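You operate a simulated robot arm through the tools that you are given. There is no shell and no other tool. Be economical: measure what you need, move in short steps, check, and stop when the job is done.

You run a simulated two-armed robot. Do the job below in one go: nothing can be reset, and whatever is moved stays where it is left.

## Task
Put the brown wood block in the beige tub and leave the lid part open.
Fine: hold the tub to swing the lid wide, and again to bring its edge to the yellow band. The tub goes on the green boards. Pinch nothing.

The check looks at the end state, three seconds after you hand in, the way a careful person would. Anything else that was tipped, shoved, dropped, spilled or broken makes it a failure. A push-on lid holds only when it is set on centred and level and pressed home; a screw cap is set on level and turned clockwise until tight.

## Robot
Two 6-joint arms with two-finger parallel grippers on one trunk, on a base that drives. Base frame: it is fixed to the floor where the robot stands at the start and does not move with it; the origin is under the middle of the robot, x ahead of it, y to its left, z up. Lengths are in mm, angles in degrees, forces in N, time in s.
The left shoulder is at the start at [70, 166, 1406], the right one opposite. With the tool pointing down near the work surface each hand reaches from about 320 to 740 mm from the robot's upright axis, wherever it stands, measured 20 degrees to its own side. Places, roughly: beige lid [500, -200, 800]; beige tub [500, -200, 700]; clear end of the green boards [600, 500, 800]. Payload 3.91 kg a hand.
The TCP of each hand is the grasp point between the finger pads, 30 mm short of the fingertips. In the tool frame z runs along the fingers and y along their closing line. The gripper opens to 110 mm. The fingers are 20 mm wide and 10 mm thick; the gripper's body (48 by 112 mm) begins 55 mm behind the TCP.
Orientation is that of the tool frame in the base frame, as a unit quaternion [w, x, y, z]. With the fingers straight down and closing along the base's y, the tool's x points along the base's -x, its y along +y and its z along -z.

## Interface
- The arms move only by the tool jog_arm. It takes "left_targets", "right_targets" or both (then of equal length, played together; a hand with none holds still); each is one flat list of numbers, 7 for each row, row after row: the shift along the base's x, y, z in units of 20 mm (1.0 is 20 mm), then the turn, a rotation vector about the base's x, y, z in units of 4 degrees (1.0 is 4 degrees), then the gripper command, from -1 (fully open) to 1 (shut), values between in proportion. In form: [tx, ty, tz, wx, wy, wz, fingers, tx, ty, tz, wx, wy, wz, fingers, ...]. A call has 1 to 8 rows; each row shifts and turns the commanded pose from where the row before left it. A call with a number of a shift or a turn outside -1 to 1 is refused whole. A row lasts 0.2 s, in which the tool goes at most 50 mm and 8.6 degrees; a call with a longer step from one row to the next is refused whole, and so is a gripper value outside its range. A pose out of reach is approached as far as the arm can. The call stops where the force on the tool passes 90 N (or 10 N more than at its start, if that is more) or the arm is blocked; 0.2 s more then pass. Each finger travels about 108 mm/s and halts on what it meets, pressing with about 32 N; the grip force reading is that of the motor and also rises with nothing between the fingers. The clock runs only during rows and for 0.2 s after the last one: add rows that do not move to give the fingers time. It gives the time, the measured TCP pose, the force on the tool (base axes), the opening and the grip force at its end, in the units of the frame above (readings bear some noise), with the torque about the TCP (base axes, N m) and any sound that the robot's microphone picked up.
- Cameras (640 x 400 px; columns grow to the right, rows downward): "scene" is now at [121.3, -4.5, 1604.4]; the picture's right is [-0.05, -1.00, -0.00], its down [-0.82, 0.04, -0.57] and it looks along [0.57, -0.03, -0.82] (base axes); focal length 258 px, centre (320, 200). "left" rides on the left gripper at [77, -7, -115] in its tool frame; the picture's right is [0.09, 1.00, 0.00], its down [-0.80, 0.07, -0.59] and it looks along [-0.59, 0.05, 0.80] (tool axes); focal length 270 px, centre (320, 200). "right" rides on the right gripper at [77, 7, -115] in its tool frame; the picture's right is [-0.09, 1.00, 0.00], its down [-0.80, -0.07, -0.60] and it looks along [-0.59, -0.05, 0.80] (tool axes); focal length 270 px, centre (320, 200). There is no depth. A picture from a camera that has moved, and an enlarged one, comes with that camera's place and axes in the base frame and with its lens.
- camera(camera): a new picture of that camera. No time passes.
- slide_trunk(by): slides the trunk up (or, below 0, down) by that many mm; the arms and the scene camera ride with it, the base frame stays. It gives what a move gives, with no picture.
- drive_base(legs): drives the robot by 1 to 6 legs, each [ahead, left, turn to the left] in mm, mm and degrees, along the robot's own axes; the way and the turn of a leg run together, so that a leg with both is an arc; at most 1500 mm and 180 degrees a leg. The arms and the cameras ride along, it lands a little off, and it stops where it bumps. It gives what a move gives.
- turn_head(pan, tilt): turns the head with the scene camera to pan (to the left, within 86 degrees either way) and tilt (down, from -29 to 69), counted from straight ahead of the robot. It gives what a move gives.
- zoom(camera, box): a new picture of the part [left, top, right, bottom] of that camera's present view, enlarged. No time passes.
- close_job(): hands the job in; it is judged then, once.

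Go step by step. Nothing tells you exact positions but the pictures and the camera data: compare them with the known pose of the tool, close in by small moves and look again before you grip or let go. The budget is 120 turns and 88 pictures, counting those below and the enlarged ones. Unless the task says otherwise, let go and move clear before handing in, and close with one line.

The tools are called as a command line: name --argument value ..., lists and objects as JSON in quotes. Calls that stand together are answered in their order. jog_arm: Moves the arms, as the interface text tells. Its arguments: {"type":"object","properties":{"left_targets":{"type":"array"},"right_targets":{"type":"array"}},"required":[]} The other tools are called the same way: slide_trunk (by) slides the trunk up or down; drive_base (legs) drives the base; turn_head (pan, tilt) turns the head that bears the scene camera; camera (camera) takes a picture; zoom (camera, box) takes an enlarged picture of a part of a camera's view; close_job () hands the job in.

At the start:

```text
t: 0.0
left_tcp_pos: [689.0, 62.4, 1020.8]
left_ee_rot: [-0.001, 0.0, 1.0, 0.0]
left_contact_force: [0.5, -0.3, -0.2]
left_wrist_torque: [0.01, -0.01, 0.01]
left_gripper_width: 110.1
left_gripper_force: 0.0
right_tcp_pos: [508.9, -347.1, 977.4]
right_ee_rot: [0.0, 0.0, 1.0, 0.001]
right_contact_force: [0.8, -0.1, 0.1]
right_wrist_torque: [-0.02, -0.02, -0.01]
right_gripper_width: 109.8
right_gripper_force: 0.0
trunk travel left (down, up): [-901.0, 39.0]
robot x, y, heading: [0.9, 0.9, 0.2]
head pan, tilt: [-2.6, 55.1]
```

scene: 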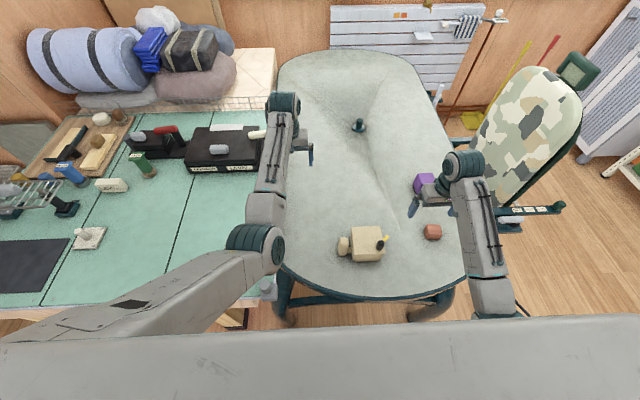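
right: 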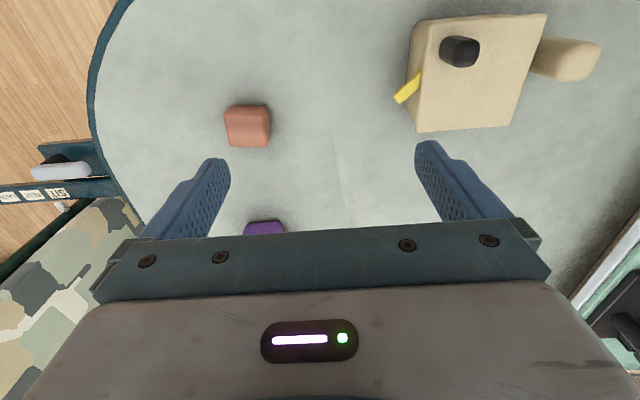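
left: 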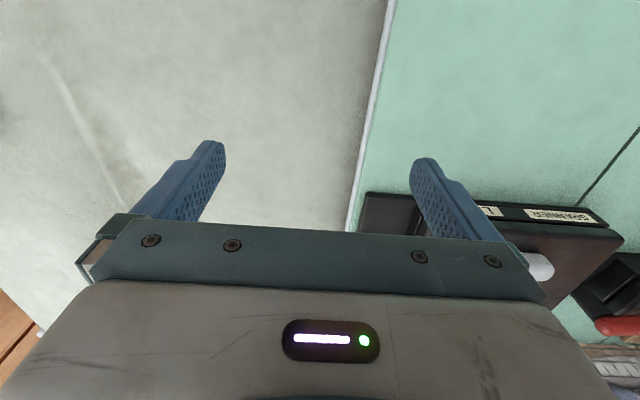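

I see the beige tub with a black knob on its lid, a yellow piece beside it and a stub handle, plus a reddish-brown block and a purple one. I'll look closer first.

zoom --camera "scene" --box '[320, 160, 480, 290]'

zoom --camera "right" --box '[360, 0, 640, 160]'

zoom --camera "scene" --box '[0, 90, 290, 310]'

```text
3.08 times, centred on (400, 225) of scene
camera zoom: at [121.3, -4.5, 1604.4], right [-0.05, -1.0, 0.0], down [-0.82, 0.04, -0.57], along [0.57, -0.03, -0.82], focal length 794 px, centre (74, 123)
```

zoom: 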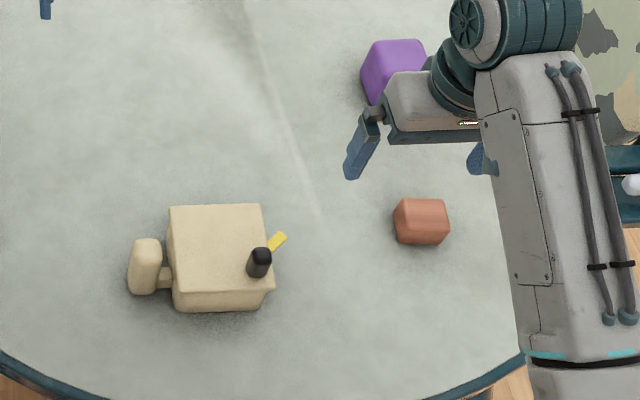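

```text
2.29 times, centred on (500, 80) of right
camera zoom: at [431.7, -340.9, 1090.8], right [0.09, 1.0, 0.0], down [0.8, -0.07, 0.6], along [0.59, -0.05, -0.8], focal length 618 px, centre (-91, 474)
```

zoom: 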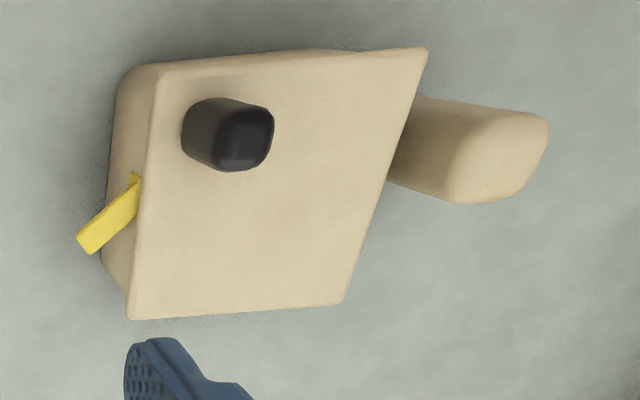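

```text
1.82 times, centred on (145, 200) of scene
camera zoom: at [121.3, -4.5, 1604.4], right [-0.05, -1.0, 0.0], down [-0.82, 0.04, -0.57], along [0.57, -0.03, -0.82], focal length 469 px, centre (638, 200)
```

zoom: 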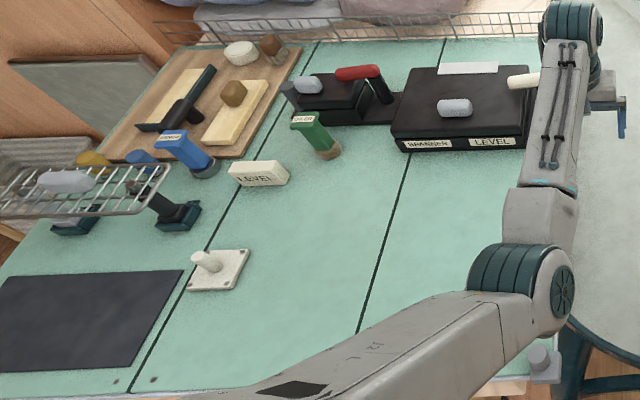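

The tub sits around (500,-190) and the block around (560,-455). I'll bring the right hand round to view the tub from its knob side.

jog_arm --right_targets '[-0.6, -0.8, -0.3, 0, 0, 1, -1, -0.6, -0.8, -0.3, 0, 0, 1, -1, -0.6, -0.8, -0.3, 0, 0, 1, -1, -0.6, -0.8, -0.3, 0, 0, 1, -1, -0.6, -0.8, -0.3, 0, 0, 1, -1, -0.6, -0.8, -0.3, 0, 0, 1, -1, -0.6, -0.8, -0.3, 0, 0, 1, -1, -0.6, -0.8, -0.3, 0, 0, 1, -1]'

camera --camera "right"

```text
t: 1.8
left_tcp_pos: [688.3, 61.1, 1021.1]
left_ee_rot: [0.0, 0.0, 1.0, 0.0]
left_contact_force: [-0.1, -0.6, -0.1]
left_wrist_torque: [-0.03, 0.0, 0.0]
left_gripper_width: 109.8
left_gripper_force: 0.0
right_tcp_pos: [409.2, -477.0, 929.5]
right_ee_rot: [0.002, -0.276, 0.961, 0.001]
right_contact_force: [0.3, -0.8, 0.0]
right_wrist_torque: [0.04, 0.01, -0.01]
right_gripper_width: 110.0
right_gripper_force: 0.0
trunk travel left (down, up): [-901.0, 39.0]
robot x, y, heading: [0.1, -5.5, 0.1]
head pan, tilt: [-2.6, 55.1]
```

```text
81 pictures are left
camera right: at [340.6, -511.7, 1043.3], right [-0.45, 0.89, 0.0], down [0.71, 0.36, 0.6], along [0.53, 0.27, -0.8], focal length 270 px, centre (320, 200)
```

right: 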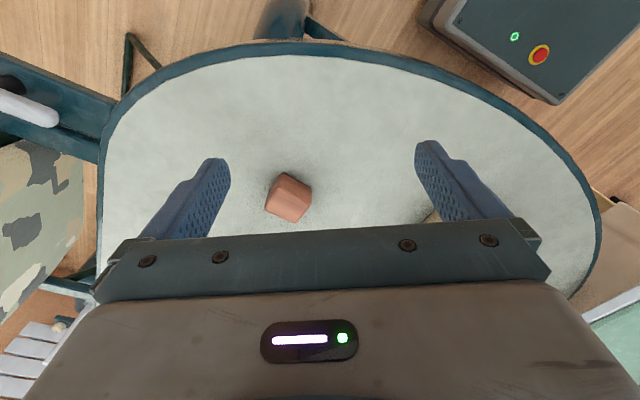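

The wrist picture is upside down (its top is nearest the robot). I'll finish the turn and pitch the hand up to see the tub from its -y side.

jog_arm --right_targets '[0.3, 0, 0, 0, 0, 1, -1, 0.3, 0, 0, 0, 0, 1, -1, 0.3, 0, 0, 0, 0, 1, -1, 0.3, 0, 0, 0, 0, 1, -1, 0.3, 0, 0, 0, 0, 1, -1, 0.3, 0, 0, 0, 0, 1, -1, 0.3, 0, 0, 0, 0, 1, -1, 0.3, 0, 0, 0, 0, 1, -1]'

jog_arm --right_targets '[0.3, 0, 0, 0, 0, 1, -1, 0.3, 0, 0, 0, 0, 1, -1, 0.3, 0, 0, 0, 0, 1, -1, 0.3, 0, 0, 0, 0, 1, -1, 0.3, 0, 0, 0, 0, 1, -1, 0.3, 0, 0, 0, 0, 1, -1, 0.0, 0, 0, 1, 0, 0.5, -1, 0, 0, 0, 1, 0, 0, -1]'

jog_arm --right_targets '[0, 0, 0, 1, 0, 0, -1, 0, 0, 0, 1, 0, 0, -1, 0, 0, 0, 1, 0, 0, -1, 0, 0, 0, 1, 0, 0, -1, 0, 0, 0, 1, 0, 0, -1, 0, 0, 0, 1, 0, 0, -1, 0, 0, 0, 1, 0, 0, -1, 0, 0, 0, 1, 0, 0, -1]'

camera --camera "right"

camera --camera "scene"

```text
t: 3.6
left_tcp_pos: [689.3, 61.3, 1020.4]
left_ee_rot: [0.0, 0.0, 1.0, -0.001]
left_contact_force: [0.1, 0.2, -0.4]
left_wrist_torque: [0.02, 0.0, 0.0]
left_gripper_width: 110.1
left_gripper_force: 0.0
right_tcp_pos: [461.7, -475.8, 929.8]
right_ee_rot: [0.001, -0.53, 0.848, 0.001]
right_contact_force: [0.3, 0.1, 0.1]
right_wrist_torque: [0.0, -0.01, 0.02]
right_gripper_width: 109.9
right_gripper_force: 0.0
trunk travel left (down, up): [-901.0, 39.0]
robot x, y, heading: [-0.6, -2.1, -0.1]
head pan, tilt: [-2.6, 55.1]
```

```text
t: 5.4
left_tcp_pos: [688.5, 61.8, 1019.6]
left_ee_rot: [0.0, 0.0, 1.0, -0.001]
left_contact_force: [0.9, 0.1, -0.6]
left_wrist_torque: [0.01, -0.02, -0.02]
left_gripper_width: 109.9
left_gripper_force: 0.0
right_tcp_pos: [496.4, -477.4, 927.9]
right_ee_rot: [-0.051, 0.706, -0.705, -0.051]
right_contact_force: [-0.4, 0.8, 0.3]
right_wrist_torque: [-0.01, -0.01, 0.0]
right_gripper_width: 110.0
right_gripper_force: 0.0
trunk travel left (down, up): [-901.0, 39.0]
robot x, y, heading: [4.0, -0.2, 0.2]
head pan, tilt: [-2.6, 55.1]
```

```text
t: 7.2
left_tcp_pos: [689.5, 61.8, 1019.5]
left_ee_rot: [-0.001, 0.0, 1.0, 0.0]
left_contact_force: [-0.8, -1.4, -0.2]
left_wrist_torque: [-0.01, 0.01, -0.01]
left_gripper_width: 110.0
left_gripper_force: 0.0
right_tcp_pos: [496.9, -477.5, 928.8]
right_ee_rot: [-0.242, 0.665, -0.663, -0.243]
right_contact_force: [-0.9, -0.2, 0.4]
right_wrist_torque: [0.01, -0.01, 0.02]
right_gripper_width: 109.8
right_gripper_force: 0.1
trunk travel left (down, up): [-901.0, 39.0]
robot x, y, heading: [-1.1, -0.3, 0.0]
head pan, tilt: [-2.6, 55.1]
```

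```text
80 pictures are left
camera right: at [490.7, -608.4, 965.8], right [-1.0, 0.07, 0.06], down [0.07, 0.23, 0.97], along [0.05, 0.97, -0.23], focal length 270 px, centre (320, 200)
```

right: 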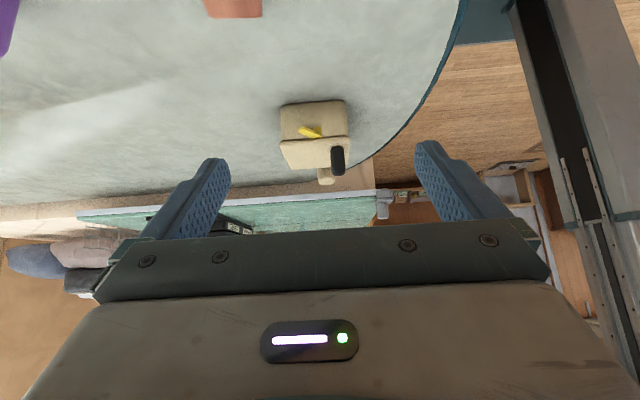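

```text
79 pictures are left
camera scene: at [121.4, -4.9, 1604.4], right [-0.05, -1.0, 0.0], down [-0.82, 0.04, -0.57], along [0.57, -0.03, -0.82], focal length 258 px, centre (320, 200)
```

scene: 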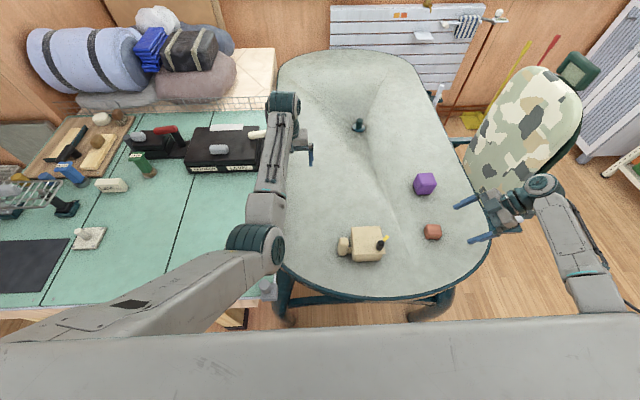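

zoom --camera "right" --box '[250, 80, 390, 200]'

zoom --camera "scene" --box '[325, 215, 405, 275]'

```text
3.33 times, centred on (320, 140) of right
camera zoom: at [490.7, -608.4, 965.8], right [-1.0, 0.07, 0.06], down [0.07, 0.23, 0.97], along [0.05, 0.97, -0.23], focal length 901 px, centre (320, 400)
```

zoom: 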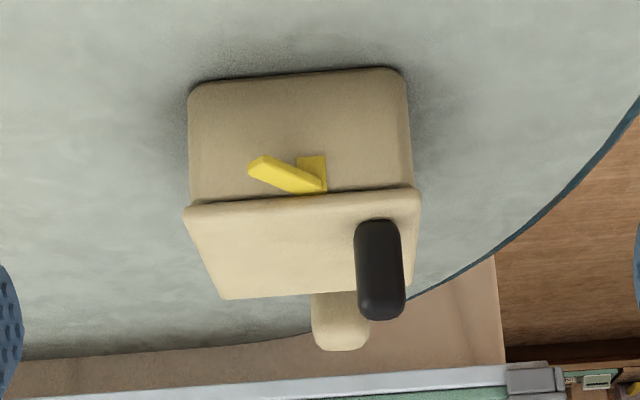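

```text
6.67 times, centred on (365, 245) of scene
camera zoom: at [121.4, -4.9, 1604.4], right [-0.05, -1.0, 0.0], down [-0.82, 0.04, -0.57], along [0.57, -0.03, -0.82], focal length 1720 px, centre (20, -100)
```

zoom: 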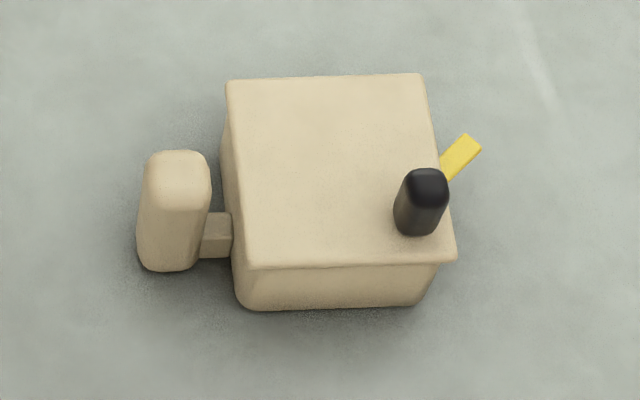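

The yellow strip is a flat tab on the tub's -y wall at about 45°, so the lid looks like it swings flat about a pin near its +x,+y corner, knob moving toward -y/+x. I'll bring the left hand over the post handle at about (500,-107, top 810) to look at it.

jog_arm --left_targets '[-1, -1, -0.4, 0, 0, 0, -1, -1, -1, -0.4, 0, 0, 0, -1, -1, -1, -0.4, 0, 0, 0, -1, -1, -1, -0.4, 0, 0, 0, -1, -1, -1, -0.4, 0, 0, 0, -1, -1, -1, -0.4, 0, 0, 0, -1, -1, -1, -0.4, 0, 0, 0, -1, -1, -1, -0.4, 0, 0, 0, -1]'

jog_arm --left_targets '[-1, -0.4, 0, 0, 0, 0, -1, -0.4, 0, -0.3, 0, 0, 0, -1]'

camera --camera "left"

```text
t: 9.2
left_tcp_pos: [674.3, 84.2, 971.0]
left_ee_rot: [0.059, -0.023, 0.997, 0.04]
left_contact_force: [-0.7, 0.1, 0.7]
left_wrist_torque: [0.0, 0.0, 0.01]
left_gripper_width: 110.0
left_gripper_force: 0.0
left hand out of reach, approached as far as the arm can: row 3, 4, 5, 6, 7, 8
right_tcp_pos: [497.8, -476.1, 929.2]
right_ee_rot: [-0.242, 0.665, -0.664, -0.242]
right_contact_force: [0.9, -0.3, 0.8]
right_wrist_torque: [0.01, -0.01, 0.01]
right_gripper_width: 109.9
right_gripper_force: 0.0
trunk travel left (down, up): [-901.0, 39.0]
robot x, y, heading: [2.8, 1.6, 0.2]
head pan, tilt: [-2.6, 55.1]
stopped in row 8 (left hand): the arm was blocked; the commanded pose is now the measured one
```

```text
t: 10.0
left_tcp_pos: [676.3, 105.1, 999.4]
left_ee_rot: [0.091, -0.034, 0.994, 0.057]
left_contact_force: [0.8, 0.4, -0.8]
left_wrist_torque: [-0.02, 0.03, -0.02]
left_gripper_width: 109.8
left_gripper_force: 0.1
right_tcp_pos: [496.9, -476.7, 928.8]
right_ee_rot: [-0.242, 0.665, -0.664, -0.243]
right_contact_force: [-0.5, -1.0, 0.5]
right_wrist_torque: [0.01, 0.02, -0.01]
right_gripper_width: 110.4
right_gripper_force: 0.0
trunk travel left (down, up): [-901.0, 39.0]
robot x, y, heading: [-1.4, 2.7, 0.0]
head pan, tilt: [-2.6, 55.1]
stopped in row 2 (left hand): the arm was blocked; the commanded pose is now the measured one
```

```text
76 pictures are left
camera left: at [581.0, 79.8, 1093.6], right [-0.16, 0.98, 0.09], down [0.67, 0.04, 0.74], along [0.72, 0.18, -0.67], focal length 270 px, centre (320, 200)
```

left: 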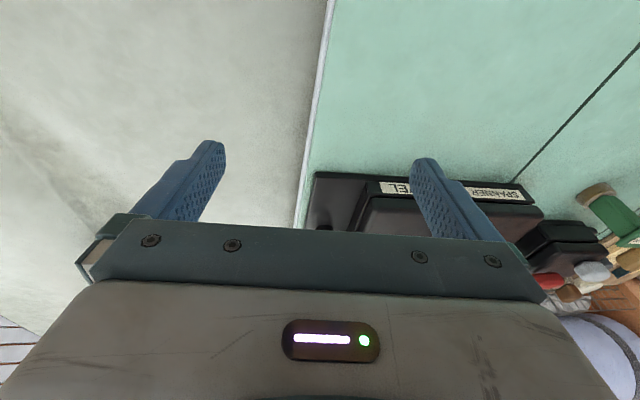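

The left arm can't reach across to y<0 from here, so I'll slide the robot about 170 mm to its right, to put the tub midway between the hands.

drive_base --legs '[[0, -170, 0]]'

camera --camera "scene"

```text
t: 11.5
left_tcp_pos: [676.3, -64.2, 995.7]
left_ee_rot: [0.09, -0.033, 0.994, 0.058]
left_contact_force: [-0.6, -0.2, 0.1]
left_wrist_torque: [0.0, -0.01, 0.01]
left_gripper_width: 109.7
left_gripper_force: 0.1
right_tcp_pos: [494.5, -643.3, 930.1]
right_ee_rot: [0.242, -0.663, 0.666, 0.242]
right_contact_force: [-1.4, 0.5, 0.3]
right_wrist_torque: [-0.02, 0.01, -0.01]
right_gripper_width: 110.0
right_gripper_force: 0.0
trunk travel left (down, up): [-901.0, 39.0]
robot x, y, heading: [-1.0, -170.5, -0.2]
head pan, tilt: [-2.6, 55.1]
```

```text
75 pictures are left
camera scene: at [120.7, -169.4, 1604.5], right [-0.05, -1.0, 0.0], down [-0.82, 0.04, -0.57], along [0.57, -0.03, -0.82], focal length 258 px, centre (320, 200)
```

scene: 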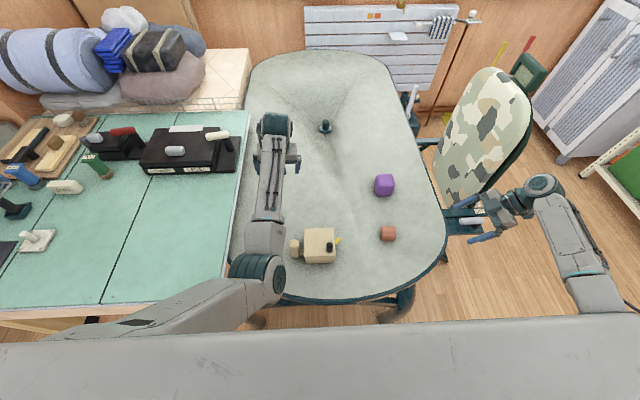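

I'll straighten the left hand and then try pulling it back in x.

jog_arm --left_targets '[0.1, 0.3, 0.3, -0.4, 0.65, -0.24, -1, 0.1, 0.3, 0.3, -0.4, 0.65, -0.24, -1, 0.1, 0.3, 0.3, -0.4, 0.65, -0.24, -1, 0.1, 0.3, 0.3, -0.4, 0.65, -0.24, -1]'

jog_arm --left_targets '[-1, 0, 0, 0, 0, 0, -1, -1, 0, 0, 0, 0, 0, -1, -1, 0, 0, 0, 0, 0, -1, -1, 0, 0, 0, 0, 0, -1]'

```text
t: 12.5
left_tcp_pos: [681.9, -40.8, 1019.9]
left_ee_rot: [-0.001, 0.002, 1.0, 0.002]
left_contact_force: [0.0, 0.2, 0.4]
left_wrist_torque: [-0.04, 0.0, -0.01]
left_gripper_width: 110.0
left_gripper_force: 0.0
right_tcp_pos: [494.7, -646.6, 927.9]
right_ee_rot: [0.243, -0.663, 0.665, 0.243]
right_contact_force: [-0.6, -0.1, 1.2]
right_wrist_torque: [0.01, 0.0, 0.01]
right_gripper_width: 110.1
right_gripper_force: 0.1
trunk travel left (down, up): [-901.0, 39.0]
robot x, y, heading: [-0.3, -172.4, -0.3]
head pan, tilt: [-2.6, 55.1]
```

```text
t: 13.5
left_tcp_pos: [605.3, -43.2, 1011.5]
left_ee_rot: [0.004, 0.001, 1.0, 0.003]
left_contact_force: [-1.0, 0.4, 0.5]
left_wrist_torque: [0.01, 0.01, -0.02]
left_gripper_width: 110.2
left_gripper_force: 0.1
left hand out of reach, approached as far as the arm can: row 4
right_tcp_pos: [493.2, -646.0, 929.2]
right_ee_rot: [0.244, -0.663, 0.665, 0.243]
right_contact_force: [0.6, 0.1, -0.2]
right_wrist_torque: [0.04, 0.0, 0.0]
right_gripper_width: 110.1
right_gripper_force: 0.3
trunk travel left (down, up): [-901.0, 39.0]
robot x, y, heading: [0.9, -167.5, -0.1]
head pan, tilt: [-2.6, 55.1]
```

It's the fold limit near the shoulder; lower down it should come back further. I'll lower, then come back.

jog_arm --left_targets '[0, 0, -1, 0, 0, 0, -1, 0, 0, -1, 0, 0, 0, -1, 0, 0, -1, 0, 0, 0, -1, -1, 0, -1, 0, 0, 0, -1, -1, 0, -1, 0, 0, 0, -1, -1, 0, -0.5, 0, 0, 0, -1, -1, 0, 0, 0, 0, 0, -1, -1, 0, 0, 0, 0, 0, -1]'

camera --camera "left"

```text
t: 15.5
left_tcp_pos: [516.8, -17.9, 904.9]
left_ee_rot: [0.008, -0.004, 1.0, 0.026]
left_contact_force: [-0.1, 0.6, 0.5]
left_wrist_torque: [0.02, 0.01, 0.0]
left_gripper_width: 109.8
left_gripper_force: 0.2
right_tcp_pos: [495.3, -646.8, 929.4]
right_ee_rot: [0.242, -0.663, 0.665, 0.243]
right_contact_force: [0.3, 0.5, 0.4]
right_wrist_torque: [0.0, -0.02, -0.01]
right_gripper_width: 109.7
right_gripper_force: 0.1
trunk travel left (down, up): [-901.0, 39.0]
robot x, y, heading: [2.3, -167.4, -0.3]
head pan, tilt: [-2.6, 55.1]
stopped in row 8 (left hand): the arm was blocked; the commanded pose is now the measured one
```

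```text
74 pictures are left
camera left: at [438.2, -30.9, 1015.5], right [-0.09, 0.99, 0.05], down [0.79, 0.04, 0.61], along [0.6, 0.1, -0.79], focal length 270 px, centre (320, 200)
```

left: 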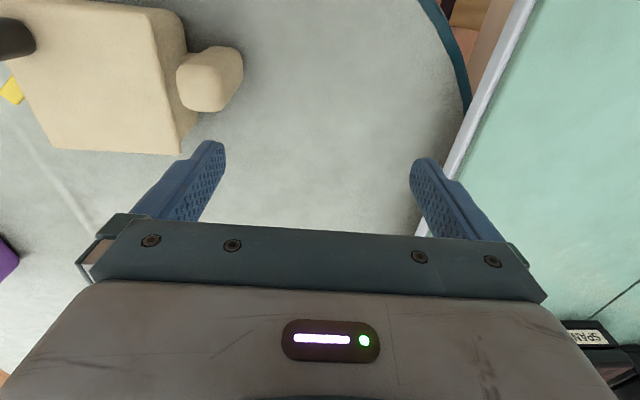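

Wrist reach looks like a shell around the shoulder, so backing the base about 100 mm gives both hands room at the tub. I'll do that, then level the right hand.

drive_base --legs '[[-100, 0, 0]]'

jog_arm --left_targets '[1, -0.5, 0, -0.1, 0.12, 0, -1, 1, -0.5, 0, -0.1, 0.12, 0, -1, 1, -0.5, 0, -0.1, 0, 0.05, -1, 1, -0.5, 0, -0.1, 0, 0.05, -1, 0.2, -0.5, 0, -0.1, 0, 0, -1, 0, -0.5, 0, -0.1, 0, 0, -1, 0, -0.5, 0, 0, 0, 0, -1, 0, -0.5, 0, 0, 0, 0, -1]' --right_targets '[0, 0.3, 0, -1, 0, 0, -1, 0, 0.3, 0, -1, 0, 0, -1, 0, 0.3, 0, -1, 0, 0, -1, 0, 0.3, 0, -1, 0, 0, -1, 0, 0.3, 0, -1, 0, 0, -1, 0, 0.3, 0, -1, 0, 0, -1, 0, 0.3, 0, -1, 0, 0, -1, 0, 0.3, 0, -1, 0, 0, -1]'

camera --camera "left"

```text
t: 16.6
left_tcp_pos: [417.7, -16.0, 901.8]
left_ee_rot: [0.008, -0.005, 1.0, 0.027]
left_contact_force: [0.7, -0.5, -0.1]
left_wrist_torque: [-0.02, 0.05, -0.02]
left_gripper_width: 109.8
left_gripper_force: 0.1
right_tcp_pos: [397.8, -644.2, 927.5]
right_ee_rot: [0.242, -0.664, 0.664, 0.244]
right_contact_force: [-0.8, 0.0, -0.3]
right_wrist_torque: [0.02, 0.01, 0.02]
right_gripper_width: 109.7
right_gripper_force: 0.0
trunk travel left (down, up): [-901.0, 39.0]
robot x, y, heading: [-100.9, -168.0, 0.0]
head pan, tilt: [-2.6, 55.1]
```

```text
t: 18.6
left_tcp_pos: [504.1, -40.1, 890.7]
left_ee_rot: [-0.003, -0.025, 0.999, 0.043]
left_contact_force: [0.8, 0.4, 0.3]
left_wrist_torque: [-0.02, 0.0, -0.04]
left_gripper_width: 109.8
left_gripper_force: 0.0
right_tcp_pos: [393.7, -595.3, 929.2]
right_ee_rot: [0.05, -0.704, 0.706, 0.051]
right_contact_force: [0.0, 0.0, -0.2]
right_wrist_torque: [0.0, 0.02, 0.01]
right_gripper_width: 110.0
right_gripper_force: 0.1
trunk travel left (down, up): [-901.0, 39.0]
robot x, y, heading: [-101.3, -169.5, -0.0]
head pan, tilt: [-2.6, 55.1]
stopped in row 8 (left hand): the arm was blocked; the commanded pose is now the measured one
```

```text
73 pictures are left
camera left: at [427.6, -60.5, 1004.2], right [-0.14, 0.99, 0.09], down [0.8, 0.06, 0.6], along [0.58, 0.15, -0.8], focal length 270 px, centre (320, 200)
```

left: 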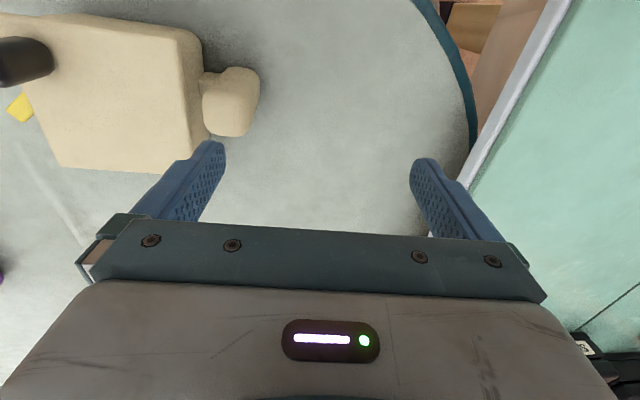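

The left hand seems limited by the wrist at this yaw. I'll turn it about +32° and try inward again.

jog_arm --left_targets '[0, 0, 0, -0.15, 0, 1, -1, 0, 0, 0, -0.15, 0, 1, -1, 0, 0, 0, -0.15, 0, 1, -1, 0, 0, 0, -0.15, 0, 1, -1, 0, 0, 0, -0.15, 0, 1, -1, 0, 0, 0, -0.15, 0, 1, -1, 0, 0, 0, -0.1, 0, 1, -1, 0, 0, 0, 0, 0, 1, -1]'

jog_arm --left_targets '[0, -0.5, 0, 0, 0, 0, -1, 0, -0.5, 0, 0, 0, 0, -1, 0, -0.5, 0, 0, 0, 0, -1, 0, -0.5, 0, 0, 0, 0, -1]'

```text
t: 20.4
left_tcp_pos: [504.1, -41.7, 890.3]
left_ee_rot: [-0.013, -0.299, 0.954, 0.005]
left_contact_force: [0.4, 0.7, -0.1]
left_wrist_torque: [0.03, -0.01, 0.02]
left_gripper_width: 110.0
left_gripper_force: 0.0
right_tcp_pos: [394.9, -595.2, 929.7]
right_ee_rot: [-0.05, 0.705, -0.705, -0.05]
right_contact_force: [-0.5, 0.4, 0.0]
right_wrist_torque: [0.03, -0.04, 0.02]
right_gripper_width: 110.1
right_gripper_force: 0.1
trunk travel left (down, up): [-901.0, 39.0]
robot x, y, heading: [-102.0, -169.5, -0.3]
head pan, tilt: [-2.6, 55.1]
```

```text
t: 21.6
left_tcp_pos: [504.5, -54.0, 885.3]
left_ee_rot: [-0.009, -0.307, 0.951, 0.022]
left_contact_force: [-0.1, -0.3, 0.1]
left_wrist_torque: [-0.01, 0.02, -0.02]
left_gripper_width: 110.2
left_gripper_force: 0.1
right_tcp_pos: [395.9, -596.2, 929.0]
right_ee_rot: [0.051, -0.704, 0.707, 0.051]
right_contact_force: [-0.3, -0.5, 0.7]
right_wrist_torque: [0.0, 0.01, 0.03]
right_gripper_width: 110.0
right_gripper_force: 0.1
trunk travel left (down, up): [-901.0, 39.0]
robot x, y, heading: [-102.2, -168.9, 0.0]
head pan, tilt: [-2.6, 55.1]
stopped in row 4 (left hand): the arm was blocked; the commanded pose is now the measured one
```

Reach inward is limited by the wrist position, so I'll approach the post from the side instead: left hand yawed -90° and tilted with fingers toward -y, mirroring the right hand.

jog_arm --left_targets '[0, 0.8, 0.1, 0, 0, -1, -1, 0, 0.8, 0.1, 0, 0, -1, -1, 0, 0.8, 0.1, 0, 0, -1, -1, 0, 0.8, 0.1, 0, 0, -1, -1, 0, 0.8, 0.1, 0, 0, -1, -1, 0, 0.8, 0.1, 0, 0, -1, -1, 0, 0.8, 0.1, 0, 0, -1, -1, 0, 0.8, 0.1, 0, 0, -1, -1]'

jog_arm --left_targets '[0, 0, 0, 0, 0, -1, -1, 0, 0, 0, 0, 0, -1, -1, 0, 0, 0, 0, 0, -1, -1, 0, 0, 0, 0, 0, -1, -1, 0, 0, 0, 0, 0, -1, -1, 0, 0, 0, 0, 0, -1, -1, 0, 0, 0, 0, 0, -1, -1, 0, 0, 0, 0, 0, -1, -1]'

jog_arm --left_targets '[0, 0, 0, 0, 0, -1, -1, 0, 0, 0, 0, 0, -1, -1, 0, 0, 0, 0, 0, -1, -1, 0, 0, 0, 0, 0, -1, -1, 0, 0, 0, 0, 0, -1, -1, 0, 0, 0, 0, 0, -1, -1, 0, 0, 0, 0, 0, -1, -1, 0, 0, 0, 0, 0, -1, -1]'

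jog_arm --left_targets '[0, 0, 0, 0, 0, -1, -1, 0, 0, 0, 0, 0, -1, -1, 0, 0, 0, 0, 0, -1, -1, 0, 0, 0, 0, 0, -1, -1, 0, 0, 0, 0, 0, -1, -1, 0, 0, 0, 0, 0, -1, -1, 0, 0, 0, 0, 0, -1, -1, 0, 0, 0, 0, 0, -0.7, -1]'

```text
t: 23.4
left_tcp_pos: [502.0, 72.1, 901.3]
left_ee_rot: [-0.003, -0.031, 0.999, 0.022]
left_contact_force: [0.8, 0.4, -0.5]
left_wrist_torque: [-0.01, 0.0, -0.02]
left_gripper_width: 110.2
left_gripper_force: 0.1
right_tcp_pos: [394.6, -594.5, 929.2]
right_ee_rot: [-0.05, 0.705, -0.705, -0.051]
right_contact_force: [-0.2, 0.4, 0.1]
right_wrist_torque: [-0.02, -0.02, 0.0]
right_gripper_width: 109.9
right_gripper_force: 0.1
trunk travel left (down, up): [-901.0, 39.0]
robot x, y, heading: [-100.1, -165.3, -0.3]
head pan, tilt: [-2.6, 55.1]
```

```text
t: 25.2
left_tcp_pos: [502.4, 72.1, 901.6]
left_ee_rot: [0.004, 0.246, 0.969, 0.023]
left_contact_force: [0.1, -1.1, -0.1]
left_wrist_torque: [-0.03, 0.01, 0.0]
left_gripper_width: 110.3
left_gripper_force: 0.0
right_tcp_pos: [395.8, -594.6, 930.4]
right_ee_rot: [0.049, -0.705, 0.706, 0.051]
right_contact_force: [0.2, -0.8, -0.7]
right_wrist_torque: [-0.01, 0.01, 0.02]
right_gripper_width: 110.2
right_gripper_force: 0.1
trunk travel left (down, up): [-901.0, 39.0]
robot x, y, heading: [-100.7, -165.5, -0.1]
head pan, tilt: [-2.6, 55.1]
```

```text
t: 27.0
left_tcp_pos: [502.0, 72.8, 902.5]
left_ee_rot: [0.01, 0.502, 0.864, 0.02]
left_contact_force: [-0.3, 0.4, 0.4]
left_wrist_torque: [0.02, -0.03, -0.03]
left_gripper_width: 110.0
left_gripper_force: 0.0
right_tcp_pos: [395.7, -594.7, 929.5]
right_ee_rot: [0.05, -0.705, 0.706, 0.051]
right_contact_force: [0.0, 0.3, 0.0]
right_wrist_torque: [0.01, -0.01, 0.0]
right_gripper_width: 110.1
right_gripper_force: 0.0
trunk travel left (down, up): [-901.0, 39.0]
robot x, y, heading: [-102.0, -164.1, -0.2]
head pan, tilt: [-2.6, 55.1]
```

```text
t: 28.8
left_tcp_pos: [503.5, 71.3, 900.7]
left_ee_rot: [0.016, 0.715, 0.699, 0.018]
left_contact_force: [0.2, -0.6, -0.1]
left_wrist_torque: [0.02, 0.02, -0.02]
left_gripper_width: 109.9
left_gripper_force: 0.0
right_tcp_pos: [396.6, -595.3, 928.7]
right_ee_rot: [-0.049, 0.705, -0.705, -0.051]
right_contact_force: [0.0, 0.0, -0.3]
right_wrist_torque: [-0.03, 0.03, 0.0]
right_gripper_width: 109.8
right_gripper_force: 0.0
trunk travel left (down, up): [-901.0, 39.0]
robot x, y, heading: [-101.8, -174.0, 0.1]
head pan, tilt: [-2.6, 55.1]
```

jog_arm --left_targets '[0, 0, 0, -1, 0, 0, -1, 0, 0, 0, -1, 0, 0, -1, 0, 0, 0, -1, 0, 0, -1, 0, 0, 0, -1, 0, 0, -1, 0, 0, 0, -1, 0, 0, -1, 0, 0, 0, -1, 0, 0, -1, 0, 0, 0, -1, 0, 0, -1, 0, 0, 0, -1, 0, 0, -1]'

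jog_arm --left_targets '[0, -0.6, -0.3, -1, 0, 0, -1, 0, -0.6, -0.3, -1, 0, 0, -1, 0, -0.6, -0.3, -1, 0, 0, -1, 0, -0.6, -0.3, -1, 0, 0, -1, 0, -0.6, -0.3, -1, 0, 0, -1]'

camera --camera "left"

```text
t: 30.6
left_tcp_pos: [503.9, 71.9, 901.6]
left_ee_rot: [0.211, 0.682, 0.678, -0.176]
left_contact_force: [0.7, 0.0, 1.0]
left_wrist_torque: [0.0, 0.0, 0.03]
left_gripper_width: 109.9
left_gripper_force: 0.0
right_tcp_pos: [395.6, -595.3, 930.0]
right_ee_rot: [0.05, -0.705, 0.706, 0.05]
right_contact_force: [0.2, 0.0, 0.3]
right_wrist_torque: [-0.01, -0.01, 0.01]
right_gripper_width: 109.8
right_gripper_force: 0.0
trunk travel left (down, up): [-901.0, 39.0]
robot x, y, heading: [-102.5, -168.8, -0.5]
head pan, tilt: [-2.6, 55.1]
```

```text
t: 31.8
left_tcp_pos: [502.8, 11.7, 871.7]
left_ee_rot: [0.327, 0.635, 0.637, -0.291]
left_contact_force: [0.0, 0.7, -0.2]
left_wrist_torque: [0.0, 0.02, 0.02]
left_gripper_width: 110.1
left_gripper_force: 0.1
right_tcp_pos: [395.5, -594.9, 929.0]
right_ee_rot: [0.049, -0.705, 0.706, 0.049]
right_contact_force: [0.4, -0.5, 0.8]
right_wrist_torque: [-0.01, 0.0, -0.04]
right_gripper_width: 109.9
right_gripper_force: 0.0
trunk travel left (down, up): [-901.0, 39.0]
robot x, y, heading: [-102.2, -168.8, -0.2]
head pan, tilt: [-2.6, 55.1]
```

```text
72 pictures are left
camera left: at [492.3, 149.2, 880.9], right [1.0, 0.08, -0.02], down [0.03, -0.03, 1.0], along [0.08, -1.0, -0.03], focal length 270 px, centre (320, 200)
```

left: 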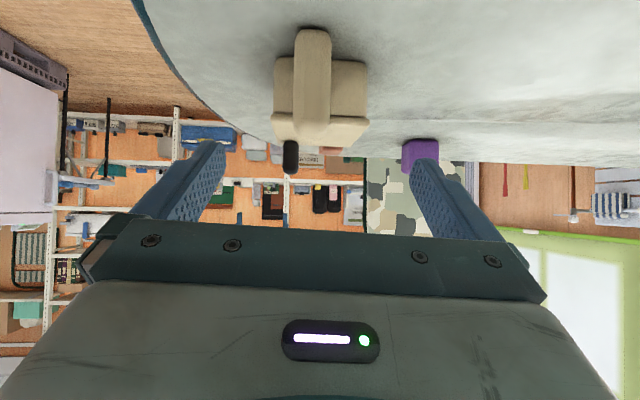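

The post is clearly seen at x≈505, 33 mm wide, z 723–815. I'll advance with open fingers to straddle it, then check before closing.

jog_arm --left_targets '[0.03, -0.7, -0.6, 0, 0.1, -0.06, -1, 0.03, -0.7, -0.6, 0, 0.1, -0.06, -1, 0.03, -0.7, -0.6, 0, 0.1, -0.06, -1, 0.03, -0.7, -0.6, 0, 0.1, -0.06, -1, 0, -0.7, -0.6, 0, 0.1, -0.06, -1, 0, -0.7, -0.6, 0, 0.1, -0.05, -1, 0, -0.7, -0.6, 0, 0, 0, -1, 0, -0.7, -0.6, 0, 0, 0, -1]'

camera --camera "left"

camera --camera "scene"

```text
t: 33.6
left_tcp_pos: [507.6, -100.5, 776.0]
left_ee_rot: [0.31, 0.637, 0.635, -0.308]
left_contact_force: [0.4, 0.0, 0.5]
left_wrist_torque: [-0.01, -0.01, 0.04]
left_gripper_width: 110.0
left_gripper_force: 0.0
right_tcp_pos: [395.5, -595.6, 928.7]
right_ee_rot: [-0.049, 0.706, -0.705, -0.051]
right_contact_force: [0.9, 0.5, 1.1]
right_wrist_torque: [0.01, 0.0, 0.03]
right_gripper_width: 110.1
right_gripper_force: 0.1
trunk travel left (down, up): [-901.0, 39.0]
robot x, y, heading: [-99.3, -170.7, -0.0]
head pan, tilt: [-2.6, 55.1]
```

```text
71 pictures are left
camera left: at [501.1, 36.7, 785.5], right [1.0, 0.05, -0.07], down [0.07, -0.03, 1.0], along [0.05, -1.0, -0.03], focal length 270 px, centre (320, 200)
```

left: 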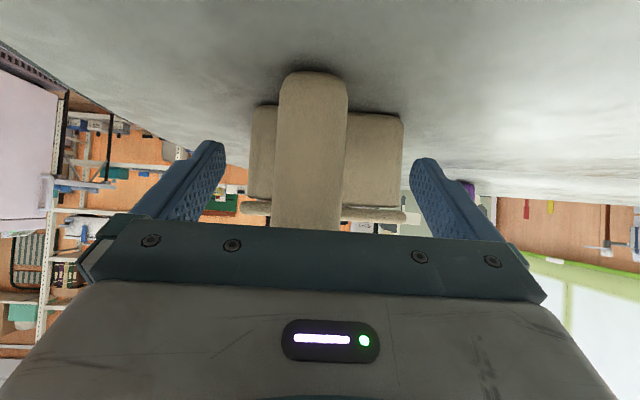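

```text
70 pictures are left
camera scene: at [21.6, -173.5, 1604.4], right [-0.05, -1.0, 0.0], down [-0.82, 0.04, -0.57], along [0.57, -0.03, -0.82], focal length 258 px, centre (320, 200)
```

scene: 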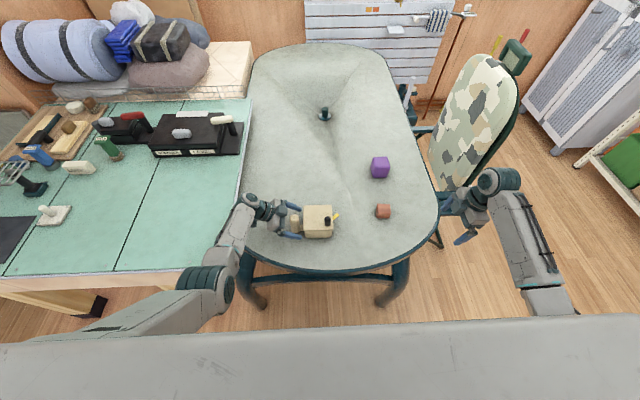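

Nearly centred; shift 3.5 mm and close on the post.

jog_arm --left_targets '[-0.18, 0, 0, 0, 0.0, 0, -1, 0, 0, 0, 0, 0, 0, 0.0, 0, 0, 0, 0, 0, 0, 1, 0, 0, 0, 0, 0, 0, 1, 0, 0, 0, 0, 0, 0, 1, 0, 0, 0, 0, 0, 0, 1]'

camera --camera "left"

```text
t: 35.0
left_tcp_pos: [503.5, -99.6, 774.7]
left_ee_rot: [0.31, 0.636, 0.635, -0.308]
left_contact_force: [0.6, -0.2, -0.3]
left_wrist_torque: [0.02, 0.03, -0.01]
left_gripper_width: 33.6
left_gripper_force: 31.7
right_tcp_pos: [395.1, -595.7, 928.8]
right_ee_rot: [0.05, -0.705, 0.706, 0.05]
right_contact_force: [0.7, -0.4, 0.9]
right_wrist_torque: [0.0, -0.03, 0.01]
right_gripper_width: 110.0
right_gripper_force: 0.0
trunk travel left (down, up): [-901.0, 39.0]
robot x, y, heading: [-99.2, -165.6, -0.1]
head pan, tilt: [-2.6, 55.1]
```

```text
69 pictures are left
camera left: at [496.7, 37.4, 785.1], right [1.0, 0.05, -0.07], down [0.07, -0.03, 1.0], along [0.05, -1.0, -0.03], focal length 270 px, centre (320, 200)
```

left: 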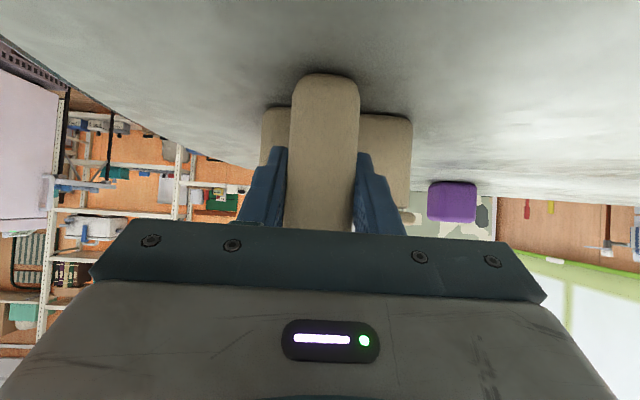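

Post gripped at 33.6 mm. Now the right hand moves in toward the knob.

jog_arm --right_targets '[0.5, 1, 0, 0.7, 0, 0, -1, 0.5, 1, 0, 0.7, 0, 0, -1, 0.5, 1, 0, 0.7, 0, 0, -1, 0.5, 1, 0, 0.7, 0, 0, -1, 0.5, 1, 0, 0.7, 0, 0, -1, 0.5, 1, 0, 0.7, 0, 0, -1, 0.5, 1, 0, 0.7, 0, 0, -1, 0.5, 1, 0, 0.7, 0, 0, -1]'

jog_arm --right_targets '[0, 1, 0, 0, 0, 0, -1, 0, 1, 0, 0, 0, 0, -1, 0, 1, 0, 0, 0, 0, -1, 0, 1, 0, 0, 0, 0, -1]'

camera --camera "right"

zoom --camera "scene" --box '[260, 150, 420, 250]'

```text
t: 36.8
left_tcp_pos: [503.0, -99.7, 775.9]
left_ee_rot: [0.309, 0.638, 0.634, -0.308]
left_contact_force: [0.1, -0.3, 0.4]
left_wrist_torque: [0.1, 0.07, -0.03]
left_gripper_width: 33.8
left_gripper_force: 31.9
right_tcp_pos: [475.7, -435.5, 929.3]
right_ee_rot: [0.186, -0.682, 0.682, 0.186]
right_contact_force: [0.8, -0.4, -0.2]
right_wrist_torque: [-0.02, 0.03, 0.02]
right_gripper_width: 110.1
right_gripper_force: 0.1
trunk travel left (down, up): [-901.0, 39.0]
robot x, y, heading: [-101.9, -166.3, 0.0]
head pan, tilt: [-2.6, 55.1]
```

```text
t: 37.8
left_tcp_pos: [504.0, -100.7, 775.9]
left_ee_rot: [0.31, 0.637, 0.635, -0.309]
left_contact_force: [0.4, 0.2, 0.1]
left_wrist_torque: [0.14, 0.03, 0.01]
left_gripper_width: 33.9
left_gripper_force: 31.7
right_tcp_pos: [473.6, -354.6, 928.7]
right_ee_rot: [-0.185, 0.682, -0.682, -0.187]
right_contact_force: [1.3, 0.1, 0.6]
right_wrist_torque: [-0.01, -0.02, 0.0]
right_gripper_width: 110.1
right_gripper_force: 0.0
trunk travel left (down, up): [-901.0, 39.0]
robot x, y, heading: [-100.6, -169.2, -0.1]
head pan, tilt: [-2.6, 55.1]
```

```text
68 pictures are left
camera right: at [467.7, -479.0, 987.3], right [-1.0, 0.08, 0.05], down [0.07, 0.39, 0.92], along [0.05, 0.92, -0.39], focal length 270 px, centre (320, 200)
```

right: 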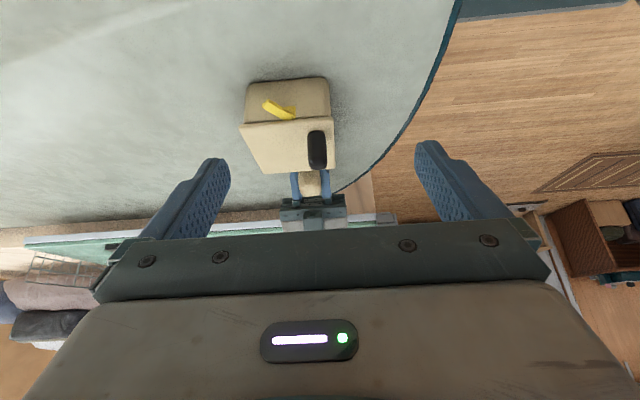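

```text
4.00 times, centred on (340, 200) of scene
camera zoom: at [21.2, -171.5, 1604.5], right [-0.05, -1.0, 0.0], down [-0.82, 0.04, -0.57], along [0.57, -0.03, -0.82], focal length 1032 px, centre (240, 200)
```

zoom: 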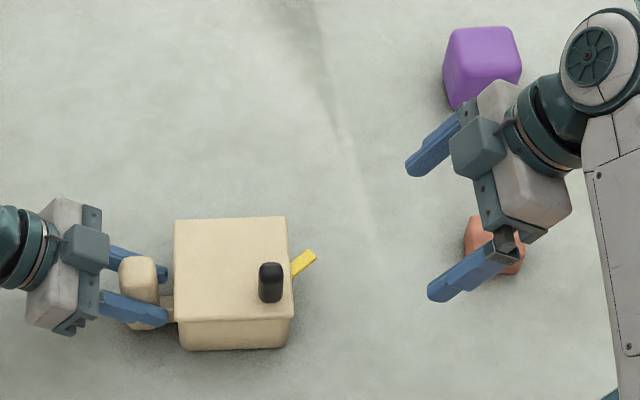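

Knob is at about (478,-223), z 790–838. I'll approach with fingers at ~50 mm opening and look before straddling.

jog_arm --right_targets '[0.04, 1, -0.3, 0, 0, 0, -0.5, 0.04, 1, -0.3, 0, 0, 0, 0.1, 0.04, 1, -0.4, 0, 0, 0, 0.1, 0.04, 1, -0.5, 0, 0, 0, 0.1, 0.04, 1, -0.5, 0, 0, 0, 0.1]'

camera --camera "right"

zoom --camera "scene" --box '[260, 150, 420, 250]'

```text
t: 39.0
left_tcp_pos: [503.7, -98.8, 775.6]
left_ee_rot: [0.31, 0.637, 0.635, -0.308]
left_contact_force: [0.2, -0.5, 0.8]
left_wrist_torque: [0.08, 0.07, -0.03]
left_gripper_width: 33.4
left_gripper_force: 31.3
right_tcp_pos: [477.5, -255.3, 887.9]
right_ee_rot: [-0.186, 0.682, -0.682, -0.186]
right_contact_force: [0.0, 0.4, -0.2]
right_wrist_torque: [0.0, -0.01, 0.0]
right_gripper_width: 49.8
right_gripper_force: 0.1
trunk travel left (down, up): [-901.0, 39.0]
robot x, y, heading: [-98.9, -168.4, -0.3]
head pan, tilt: [-2.6, 55.1]
```

```text
66 pictures are left
camera right: at [470.5, -378.9, 947.1], right [-1.0, 0.08, 0.05], down [0.07, 0.39, 0.92], along [0.05, 0.92, -0.39], focal length 270 px, centre (320, 200)
```

right: 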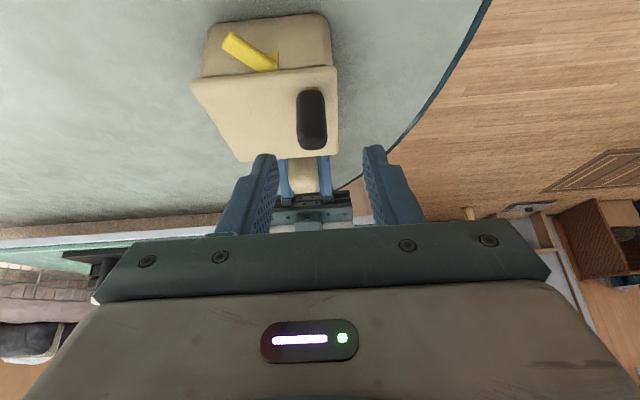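

```text
4.00 times, centred on (340, 200) of scene
camera zoom: at [21.2, -171.7, 1604.5], right [-0.05, -1.0, 0.0], down [-0.82, 0.04, -0.57], along [0.57, -0.03, -0.82], focal length 1032 px, centre (240, 200)
```

zoom: 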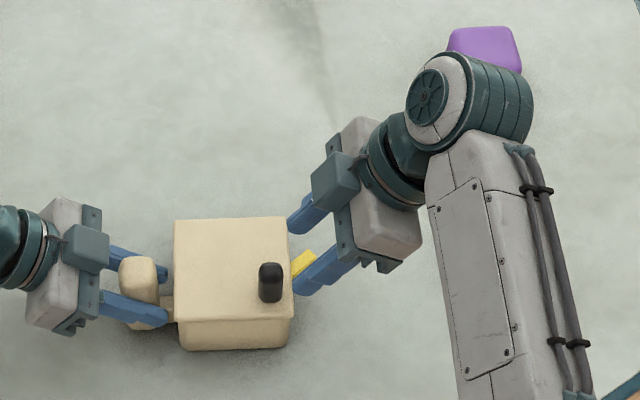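

jog_arm --right_targets '[0.06, 0.38, -0.7, 0, 0, 0, 0.1, 0.06, 0.38, -0.7, 0, 0, 0, 0.1, 0.06, 0.38, -0.7, 0, 0, 0, 0.1, 0.0, 0.38, -0.7, 0, 0, 0, 0.1]'

camera --camera "right"

zoom --camera "scene" --box '[280, 180, 376, 240]'

```text
t: 40.0
left_tcp_pos: [503.6, -100.5, 775.2]
left_ee_rot: [0.31, 0.637, 0.635, -0.308]
left_contact_force: [0.3, 0.7, 0.6]
left_wrist_torque: [0.04, 0.1, -0.02]
left_gripper_width: 33.5
left_gripper_force: 31.9
right_tcp_pos: [482.4, -223.9, 833.7]
right_ee_rot: [-0.185, 0.683, -0.682, -0.186]
right_contact_force: [0.0, 0.7, 0.3]
right_wrist_torque: [-0.01, 0.01, -0.01]
right_gripper_width: 49.4
right_gripper_force: 0.2
trunk travel left (down, up): [-901.0, 39.0]
robot x, y, heading: [-100.3, -170.9, -0.0]
head pan, tilt: [-2.6, 55.1]
```

```text
64 pictures are left
camera right: at [476.3, -348.7, 892.3], right [-1.0, 0.08, 0.05], down [0.07, 0.39, 0.92], along [0.05, 0.92, -0.39], focal length 270 px, centre (320, 200)
```

right: 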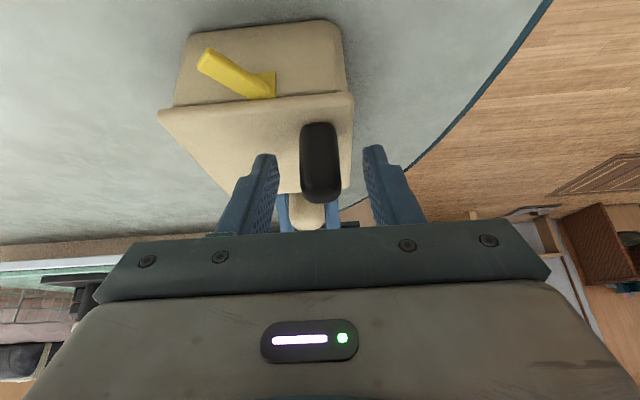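

```text
6.67 times, centred on (328, 210) of scene
camera zoom: at [21.2, -172.5, 1604.5], right [-0.05, -1.0, 0.0], down [-0.82, 0.04, -0.57], along [0.57, -0.03, -0.82], focal length 1720 px, centre (267, 133)
```

zoom: 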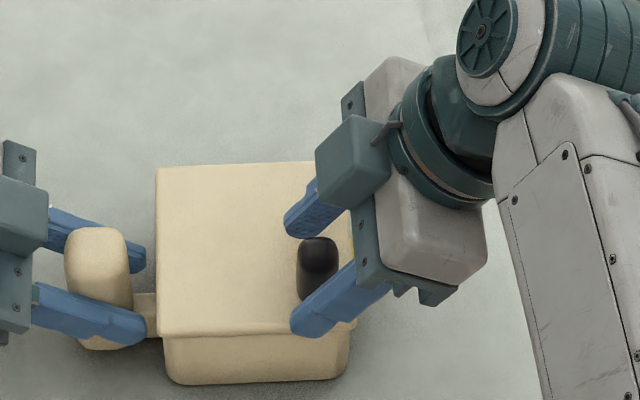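

The knob sits between the fingers. I'll push gently in +x and watch force and lid.

jog_arm --right_targets '[0.4, 0, 0, 0, 0, 0, 0.1, 0.4, 0, 0, 0, 0, 0, 0.1, 0.4, 0, 0, 0, 0, 0, 0.1, 0.4, -0.2, 0, 0, 0, 0, 0.1]'

zoom --camera "scene" --box '[280, 180, 376, 240]'

```text
t: 41.0
left_tcp_pos: [503.7, -98.8, 775.7]
left_ee_rot: [0.31, 0.637, 0.635, -0.308]
left_contact_force: [2.0, 1.1, 0.4]
left_wrist_torque: [0.1, 0.07, 0.21]
left_gripper_width: 33.5
left_gripper_force: 32.3
right_tcp_pos: [517.7, -229.2, 832.9]
right_ee_rot: [0.185, -0.682, 0.683, 0.186]
right_contact_force: [-1.7, -0.7, 0.2]
right_wrist_torque: [-0.01, -0.01, 0.01]
right_gripper_width: 50.5
right_gripper_force: 0.6
trunk travel left (down, up): [-901.0, 39.0]
robot x, y, heading: [-98.6, -168.7, -0.2]
head pan, tilt: [-2.6, 55.1]
```

```text
6.67 times, centred on (328, 210) of scene
camera zoom: at [21.5, -172.9, 1604.4], right [-0.05, -1.0, 0.0], down [-0.82, 0.04, -0.57], along [0.57, -0.03, -0.82], focal length 1720 px, centre (267, 133)
```

zoom: 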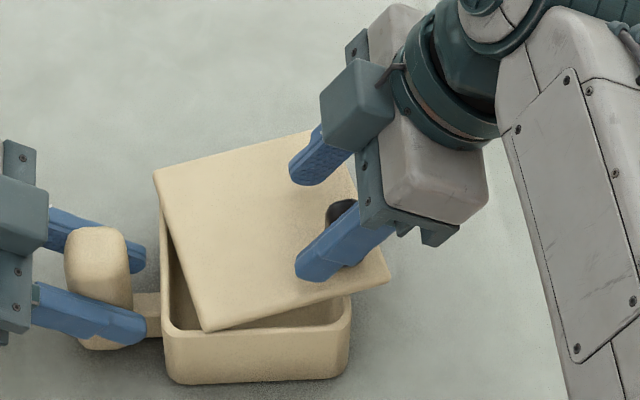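

The lid swings as predicted with about 2 N. Continue along the arc to swing it wide.

jog_arm --right_targets '[0.6, -0.4, 0, 0, 0, 0, 0.1, 0.6, -0.4, 0, 0, 0, 0, 0.1, 0.6, -0.3, 0, 0, 0, 0, 0.1, 0.6, -0.15, 0, 0, 0, 0, 0.1, 0.6, 0, 0, 0, 0, 0, 0.1, 0.6, 0.1, 0, 0, 0, 0, 0.1, 0.6, 0.2, 0, 0, 0, 0, 0.1]'

zoom --camera "scene" --box '[280, 170, 376, 240]'

```text
t: 42.6
left_tcp_pos: [504.2, -99.3, 776.7]
left_ee_rot: [0.31, 0.636, 0.636, -0.308]
left_contact_force: [0.6, -0.3, -0.2]
left_wrist_torque: [0.1, 0.0, 0.01]
left_gripper_width: 33.7
left_gripper_force: 32.5
right_tcp_pos: [598.3, -249.5, 833.0]
right_ee_rot: [0.185, -0.682, 0.683, 0.186]
right_contact_force: [-0.1, -0.2, -0.5]
right_wrist_torque: [-0.02, 0.01, 0.04]
right_gripper_width: 49.6
right_gripper_force: 0.0
trunk travel left (down, up): [-901.0, 39.0]
robot x, y, heading: [-101.1, -168.0, -0.1]
head pan, tilt: [-2.6, 55.1]
```

```text
5.71 times, centred on (328, 205) of scene
camera zoom: at [21.4, -172.4, 1604.4], right [-0.05, -1.0, 0.0], down [-0.82, 0.04, -0.57], along [0.57, -0.03, -0.82], focal length 1474 px, centre (274, 171)
```

zoom: 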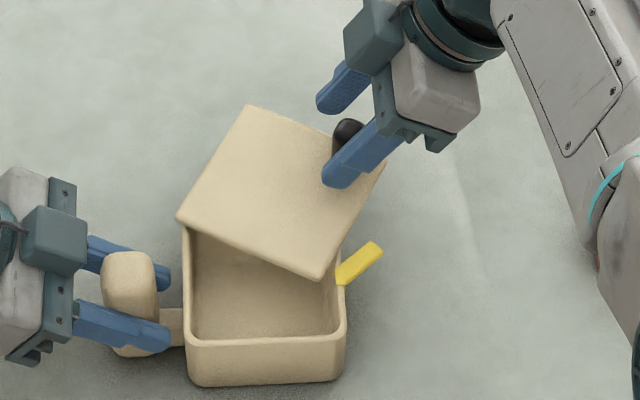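

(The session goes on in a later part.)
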